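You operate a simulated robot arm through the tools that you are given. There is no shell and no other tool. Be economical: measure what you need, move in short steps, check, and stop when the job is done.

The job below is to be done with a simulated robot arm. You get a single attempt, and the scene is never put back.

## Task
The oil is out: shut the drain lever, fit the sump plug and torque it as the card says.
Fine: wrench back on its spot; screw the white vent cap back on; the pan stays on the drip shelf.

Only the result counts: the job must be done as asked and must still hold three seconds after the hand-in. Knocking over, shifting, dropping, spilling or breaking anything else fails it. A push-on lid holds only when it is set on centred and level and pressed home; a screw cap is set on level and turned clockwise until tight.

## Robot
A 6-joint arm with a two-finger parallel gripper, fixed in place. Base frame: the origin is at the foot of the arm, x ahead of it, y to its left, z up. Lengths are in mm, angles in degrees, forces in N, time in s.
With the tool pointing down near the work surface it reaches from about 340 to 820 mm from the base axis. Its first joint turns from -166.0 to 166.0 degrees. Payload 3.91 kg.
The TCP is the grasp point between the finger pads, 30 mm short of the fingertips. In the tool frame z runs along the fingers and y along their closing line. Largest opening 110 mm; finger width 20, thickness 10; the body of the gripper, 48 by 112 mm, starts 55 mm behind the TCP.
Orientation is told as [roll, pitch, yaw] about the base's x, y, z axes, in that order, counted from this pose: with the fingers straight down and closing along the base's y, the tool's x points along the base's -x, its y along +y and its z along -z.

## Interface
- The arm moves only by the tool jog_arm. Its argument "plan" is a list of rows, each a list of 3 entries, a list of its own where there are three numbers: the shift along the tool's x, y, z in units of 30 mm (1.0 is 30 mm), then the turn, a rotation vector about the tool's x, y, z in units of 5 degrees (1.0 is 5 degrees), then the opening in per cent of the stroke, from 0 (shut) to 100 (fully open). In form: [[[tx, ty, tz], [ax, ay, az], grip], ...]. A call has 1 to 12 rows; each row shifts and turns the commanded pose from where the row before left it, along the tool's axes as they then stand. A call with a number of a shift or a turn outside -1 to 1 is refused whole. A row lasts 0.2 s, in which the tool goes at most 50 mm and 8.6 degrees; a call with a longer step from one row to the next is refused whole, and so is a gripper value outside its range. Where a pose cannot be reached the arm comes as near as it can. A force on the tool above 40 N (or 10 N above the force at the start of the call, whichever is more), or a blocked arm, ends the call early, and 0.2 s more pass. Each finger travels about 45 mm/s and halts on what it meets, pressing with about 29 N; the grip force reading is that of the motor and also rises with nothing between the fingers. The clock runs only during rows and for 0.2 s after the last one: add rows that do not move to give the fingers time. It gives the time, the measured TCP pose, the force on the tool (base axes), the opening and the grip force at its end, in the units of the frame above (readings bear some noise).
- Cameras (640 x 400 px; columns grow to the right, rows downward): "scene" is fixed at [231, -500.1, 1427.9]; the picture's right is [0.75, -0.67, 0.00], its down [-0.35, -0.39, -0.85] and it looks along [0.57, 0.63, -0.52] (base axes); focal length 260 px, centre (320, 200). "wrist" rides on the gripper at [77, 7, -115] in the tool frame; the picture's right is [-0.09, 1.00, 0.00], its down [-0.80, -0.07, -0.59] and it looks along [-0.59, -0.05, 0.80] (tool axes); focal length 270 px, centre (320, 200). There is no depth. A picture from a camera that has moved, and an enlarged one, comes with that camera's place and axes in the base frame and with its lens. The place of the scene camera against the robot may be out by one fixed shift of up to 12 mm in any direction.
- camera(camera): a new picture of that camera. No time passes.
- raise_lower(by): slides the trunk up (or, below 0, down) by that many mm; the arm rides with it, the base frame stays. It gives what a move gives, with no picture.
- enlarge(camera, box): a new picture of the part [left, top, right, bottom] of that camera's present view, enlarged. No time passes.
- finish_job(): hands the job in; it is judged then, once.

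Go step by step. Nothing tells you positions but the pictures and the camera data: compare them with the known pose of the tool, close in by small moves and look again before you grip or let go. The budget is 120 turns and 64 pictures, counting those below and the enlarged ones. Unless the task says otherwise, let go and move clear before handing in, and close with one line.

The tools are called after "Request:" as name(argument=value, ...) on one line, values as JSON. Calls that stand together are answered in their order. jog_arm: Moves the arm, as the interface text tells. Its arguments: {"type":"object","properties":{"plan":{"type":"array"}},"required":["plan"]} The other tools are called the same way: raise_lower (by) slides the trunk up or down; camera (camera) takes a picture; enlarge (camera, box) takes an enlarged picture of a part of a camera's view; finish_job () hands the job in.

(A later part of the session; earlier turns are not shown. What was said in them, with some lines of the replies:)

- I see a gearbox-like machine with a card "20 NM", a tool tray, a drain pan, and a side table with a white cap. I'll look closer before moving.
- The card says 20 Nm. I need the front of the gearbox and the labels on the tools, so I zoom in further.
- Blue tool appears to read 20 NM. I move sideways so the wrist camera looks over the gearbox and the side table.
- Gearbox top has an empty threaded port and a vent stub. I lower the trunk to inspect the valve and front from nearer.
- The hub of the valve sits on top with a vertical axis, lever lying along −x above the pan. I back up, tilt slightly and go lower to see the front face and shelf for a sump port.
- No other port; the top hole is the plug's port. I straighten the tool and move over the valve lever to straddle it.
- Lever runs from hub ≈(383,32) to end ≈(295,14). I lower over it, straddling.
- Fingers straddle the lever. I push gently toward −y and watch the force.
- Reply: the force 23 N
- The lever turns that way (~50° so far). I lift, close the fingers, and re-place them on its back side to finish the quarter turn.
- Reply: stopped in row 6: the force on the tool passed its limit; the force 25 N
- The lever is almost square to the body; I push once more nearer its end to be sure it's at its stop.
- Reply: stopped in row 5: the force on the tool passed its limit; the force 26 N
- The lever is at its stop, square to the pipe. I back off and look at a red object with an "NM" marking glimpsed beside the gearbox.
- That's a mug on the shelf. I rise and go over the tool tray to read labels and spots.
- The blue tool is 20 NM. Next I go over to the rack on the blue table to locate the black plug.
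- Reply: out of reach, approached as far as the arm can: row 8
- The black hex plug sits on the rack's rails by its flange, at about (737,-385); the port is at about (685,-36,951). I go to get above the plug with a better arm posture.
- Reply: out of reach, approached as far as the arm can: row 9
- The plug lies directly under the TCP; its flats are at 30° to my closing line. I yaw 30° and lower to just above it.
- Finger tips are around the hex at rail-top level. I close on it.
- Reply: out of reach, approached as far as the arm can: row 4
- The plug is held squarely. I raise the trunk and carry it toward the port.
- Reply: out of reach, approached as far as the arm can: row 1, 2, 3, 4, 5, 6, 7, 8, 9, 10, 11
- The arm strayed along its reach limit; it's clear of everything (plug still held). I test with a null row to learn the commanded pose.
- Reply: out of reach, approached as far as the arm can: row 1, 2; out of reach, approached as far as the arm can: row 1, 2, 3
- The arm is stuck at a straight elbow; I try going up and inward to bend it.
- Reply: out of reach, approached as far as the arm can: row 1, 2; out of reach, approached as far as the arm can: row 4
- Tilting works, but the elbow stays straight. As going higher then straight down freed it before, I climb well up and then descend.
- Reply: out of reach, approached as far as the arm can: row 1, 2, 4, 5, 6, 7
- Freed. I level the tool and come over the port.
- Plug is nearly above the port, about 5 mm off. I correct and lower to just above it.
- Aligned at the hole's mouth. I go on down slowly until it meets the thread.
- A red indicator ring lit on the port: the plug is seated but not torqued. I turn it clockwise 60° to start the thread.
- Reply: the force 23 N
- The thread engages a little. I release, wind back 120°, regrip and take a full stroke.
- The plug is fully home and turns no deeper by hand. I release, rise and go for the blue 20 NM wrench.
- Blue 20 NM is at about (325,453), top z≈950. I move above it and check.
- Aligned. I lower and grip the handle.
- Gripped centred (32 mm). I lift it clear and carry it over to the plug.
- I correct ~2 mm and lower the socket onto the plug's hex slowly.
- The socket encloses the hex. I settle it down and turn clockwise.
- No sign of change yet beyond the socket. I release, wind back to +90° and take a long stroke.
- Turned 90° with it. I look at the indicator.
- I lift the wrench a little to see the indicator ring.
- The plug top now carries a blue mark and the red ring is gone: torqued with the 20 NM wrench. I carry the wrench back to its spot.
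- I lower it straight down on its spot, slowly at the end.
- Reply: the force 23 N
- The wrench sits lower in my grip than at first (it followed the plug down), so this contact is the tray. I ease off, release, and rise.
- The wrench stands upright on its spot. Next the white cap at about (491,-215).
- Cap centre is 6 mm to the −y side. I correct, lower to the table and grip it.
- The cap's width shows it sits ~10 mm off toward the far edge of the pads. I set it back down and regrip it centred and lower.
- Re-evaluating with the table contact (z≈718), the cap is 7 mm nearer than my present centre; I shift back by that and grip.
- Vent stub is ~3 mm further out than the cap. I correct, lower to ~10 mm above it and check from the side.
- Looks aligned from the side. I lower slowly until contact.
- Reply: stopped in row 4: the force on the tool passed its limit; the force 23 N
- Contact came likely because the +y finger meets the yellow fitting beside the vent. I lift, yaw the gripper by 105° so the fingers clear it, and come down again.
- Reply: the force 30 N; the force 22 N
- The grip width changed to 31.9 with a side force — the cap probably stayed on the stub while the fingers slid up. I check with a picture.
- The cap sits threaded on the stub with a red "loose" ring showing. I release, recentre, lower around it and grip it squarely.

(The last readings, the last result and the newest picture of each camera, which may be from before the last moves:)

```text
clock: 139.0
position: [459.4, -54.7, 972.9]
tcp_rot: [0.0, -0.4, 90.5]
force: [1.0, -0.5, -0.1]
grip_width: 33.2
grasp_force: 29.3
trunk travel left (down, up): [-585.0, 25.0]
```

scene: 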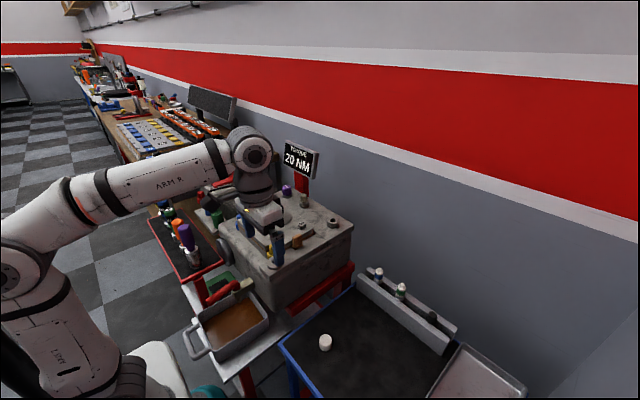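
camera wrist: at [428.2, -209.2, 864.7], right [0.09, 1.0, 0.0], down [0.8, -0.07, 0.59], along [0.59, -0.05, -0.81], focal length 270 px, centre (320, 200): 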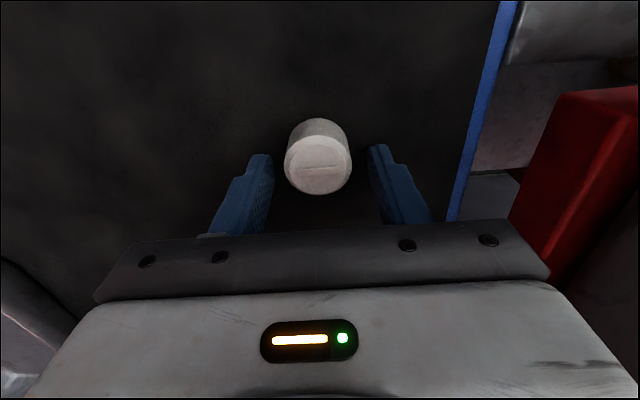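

Gripped with no side load (33 mm, the cap is tapered). I turn it clockwise.

Request:
jog_arm(plan=[[[0, 0, 0], [0, 0, 1], 15], [[0, 0, 0], [0, 0, 1], 15], [[0, 0, 0], [0, 0, 1], 15], [[0, 0, 0], [0, 0, 1], 15], [[0, 0, 0], [0, 0, 1], 15], [[0, 0, 0], [0, 0, 1], 15], [[0, 0, 0], [0, 0, 1], 15], [[0, 0, 0], [0, 0, 1], 15], [[0, 0, 0], [0, 0, 1], 15], [[0, 0, 0], [0, 0, 1], 15], [[0, 0, 0], [0, 0, 1], 15], [[0, 0, 0], [0, 0, 1], 15]])

```text
clock: 141.6
position: [459.5, -54.8, 971.9]
tcp_rot: [0.1, -0.3, 30.4]
force: [5.5, 6.3, 0.0]
grip_width: 33.5
grasp_force: 28.8
trunk travel left (down, up): [-585.0, 25.0]
```

Request:
jog_arm(plan=[[[0, 0, 0], [0, 0, 0], 40], [[0, 0, 0], [0, 0, 0], 45], [[0, 0, 0], [0, 0, -1], 45], [[0, 0, 0], [0, 0, -1], 45], [[0, 0, 0], [0, 0, -1], 45], [[0, 0, 0], [0, 0, -1], 45], [[0, 0, 0], [0, 0, -1], 45], [[0, 0, 0], [0, 0, -1], 45], [[0, 0, 0], [0, 0, -1], 45], [[0, 0, 0], [0, 0, -1], 45], [[0, 0, 0], [0, 0, -1], 45], [[0, 0, 0], [0, 0, -1], 45]])

Request:
jog_arm(plan=[[[0, 0, 0.1], [0, 0, -1], 45], [[0, 0, 0], [0, 0, -1], 38], [[0, 0, 0], [0, 0, 0], 28], [[0, 0, 0], [0, 0, 0], 15], [[0, 0, 0], [0, 0, 0], 15], [[0, 0, 0], [0, 0, 0], 15]])

Request:
jog_arm(plan=[[[0, 0, 0], [0, 0, 1], 15], [[0, 0, 0], [0, 0, 1], 15], [[0, 0, 0], [0, 0, 1], 15], [[0, 0, 0], [0, 0, 1], 15], [[0, 0, 0], [0, 0, 1], 15], [[0, 0, 0], [0, 0, 1], 15], [[0, 0, 0], [0, 0, 1], 15], [[0, 0, 0], [0, 0, 1], 15], [[0, 0, 0], [0, 0, 1], 15], [[0, 0, 0], [0, 0, 1], 15], [[0, 0, 0], [0, 0, 1], 15], [[0, 0, 0], [0, 0, 1], 15]])

```text
clock: 144.2
position: [459.5, -54.6, 971.8]
tcp_rot: [0.0, -0.4, 80.5]
force: [-0.2, 0.5, 0.5]
grip_width: 49.3
grasp_force: 0.1
trunk travel left (down, up): [-585.0, 25.0]
```

```text
clock: 145.6
position: [459.9, -55.8, 968.6]
tcp_rot: [-0.1, -0.3, 90.5]
force: [-3.5, -1.4, -0.8]
grip_width: 33.4
grasp_force: 29.2
trunk travel left (down, up): [-585.0, 25.0]
```

```text
clock: 148.2
position: [458.0, -55.4, 969.3]
tcp_rot: [0.4, -0.1, 30.4]
force: [-10.8, -13.3, -0.9]
grip_width: 35.9
grasp_force: 29.4
trunk travel left (down, up): [-585.0, 25.0]
```

The width grew during the turn (cap stopped following): probably tight. I release, rise clear and use the last picture to check.

Request:
jog_arm(plan=[[[0, 0, 0], [0, 0, 0], 40], [[0, 0, 0], [0, 0, 0], 50], [[0, 0, -0.6], [0, 0, 0], 50], [[0, 0, -0.8], [0, 0, 0], 50], [[0, 0, -0.8], [0, 0, 0], 50]])

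Request:
enlarge(camera="scene", box=[190, 200, 310, 300])

```text
clock: 149.4
position: [458.8, -56.0, 1035.2]
tcp_rot: [0.2, -0.2, 30.4]
force: [-0.4, 0.4, 0.1]
grip_width: 55.1
grasp_force: 0.0
trunk travel left (down, up): [-585.0, 25.0]
```

```text
4.00 times, centred on (250, 250) of scene
camera zoom: at [231.0, -500.1, 1427.9], right [0.75, -0.67, 0.0], down [-0.35, -0.39, -0.85], along [0.57, 0.63, -0.52], focal length 1041 px, centre (600, 0)
```

zoom: 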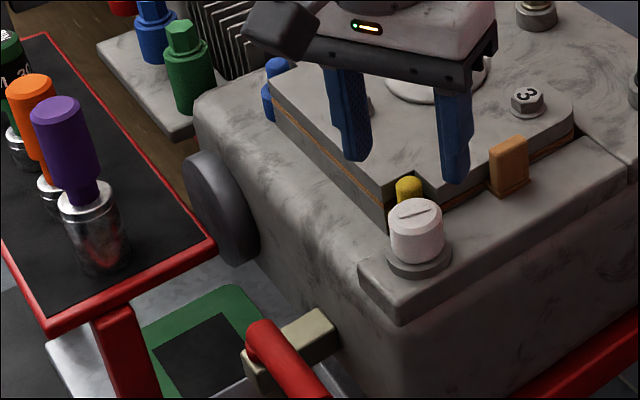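

The red ring is gone and the cap sits level and tight. The valve lever lies square to the pipe at its stop. Fingers are clear, so I hand in.

Request:
finish_job()

```text
The job is handed in.
```

I handed the job in. The drain lever is shut against its stop, and the sump plug is in and torqued with the 20 NM wrench, as the card says. The wrench is back on its spot, the vent cap is screwed tight, and I didn't touch the pan.
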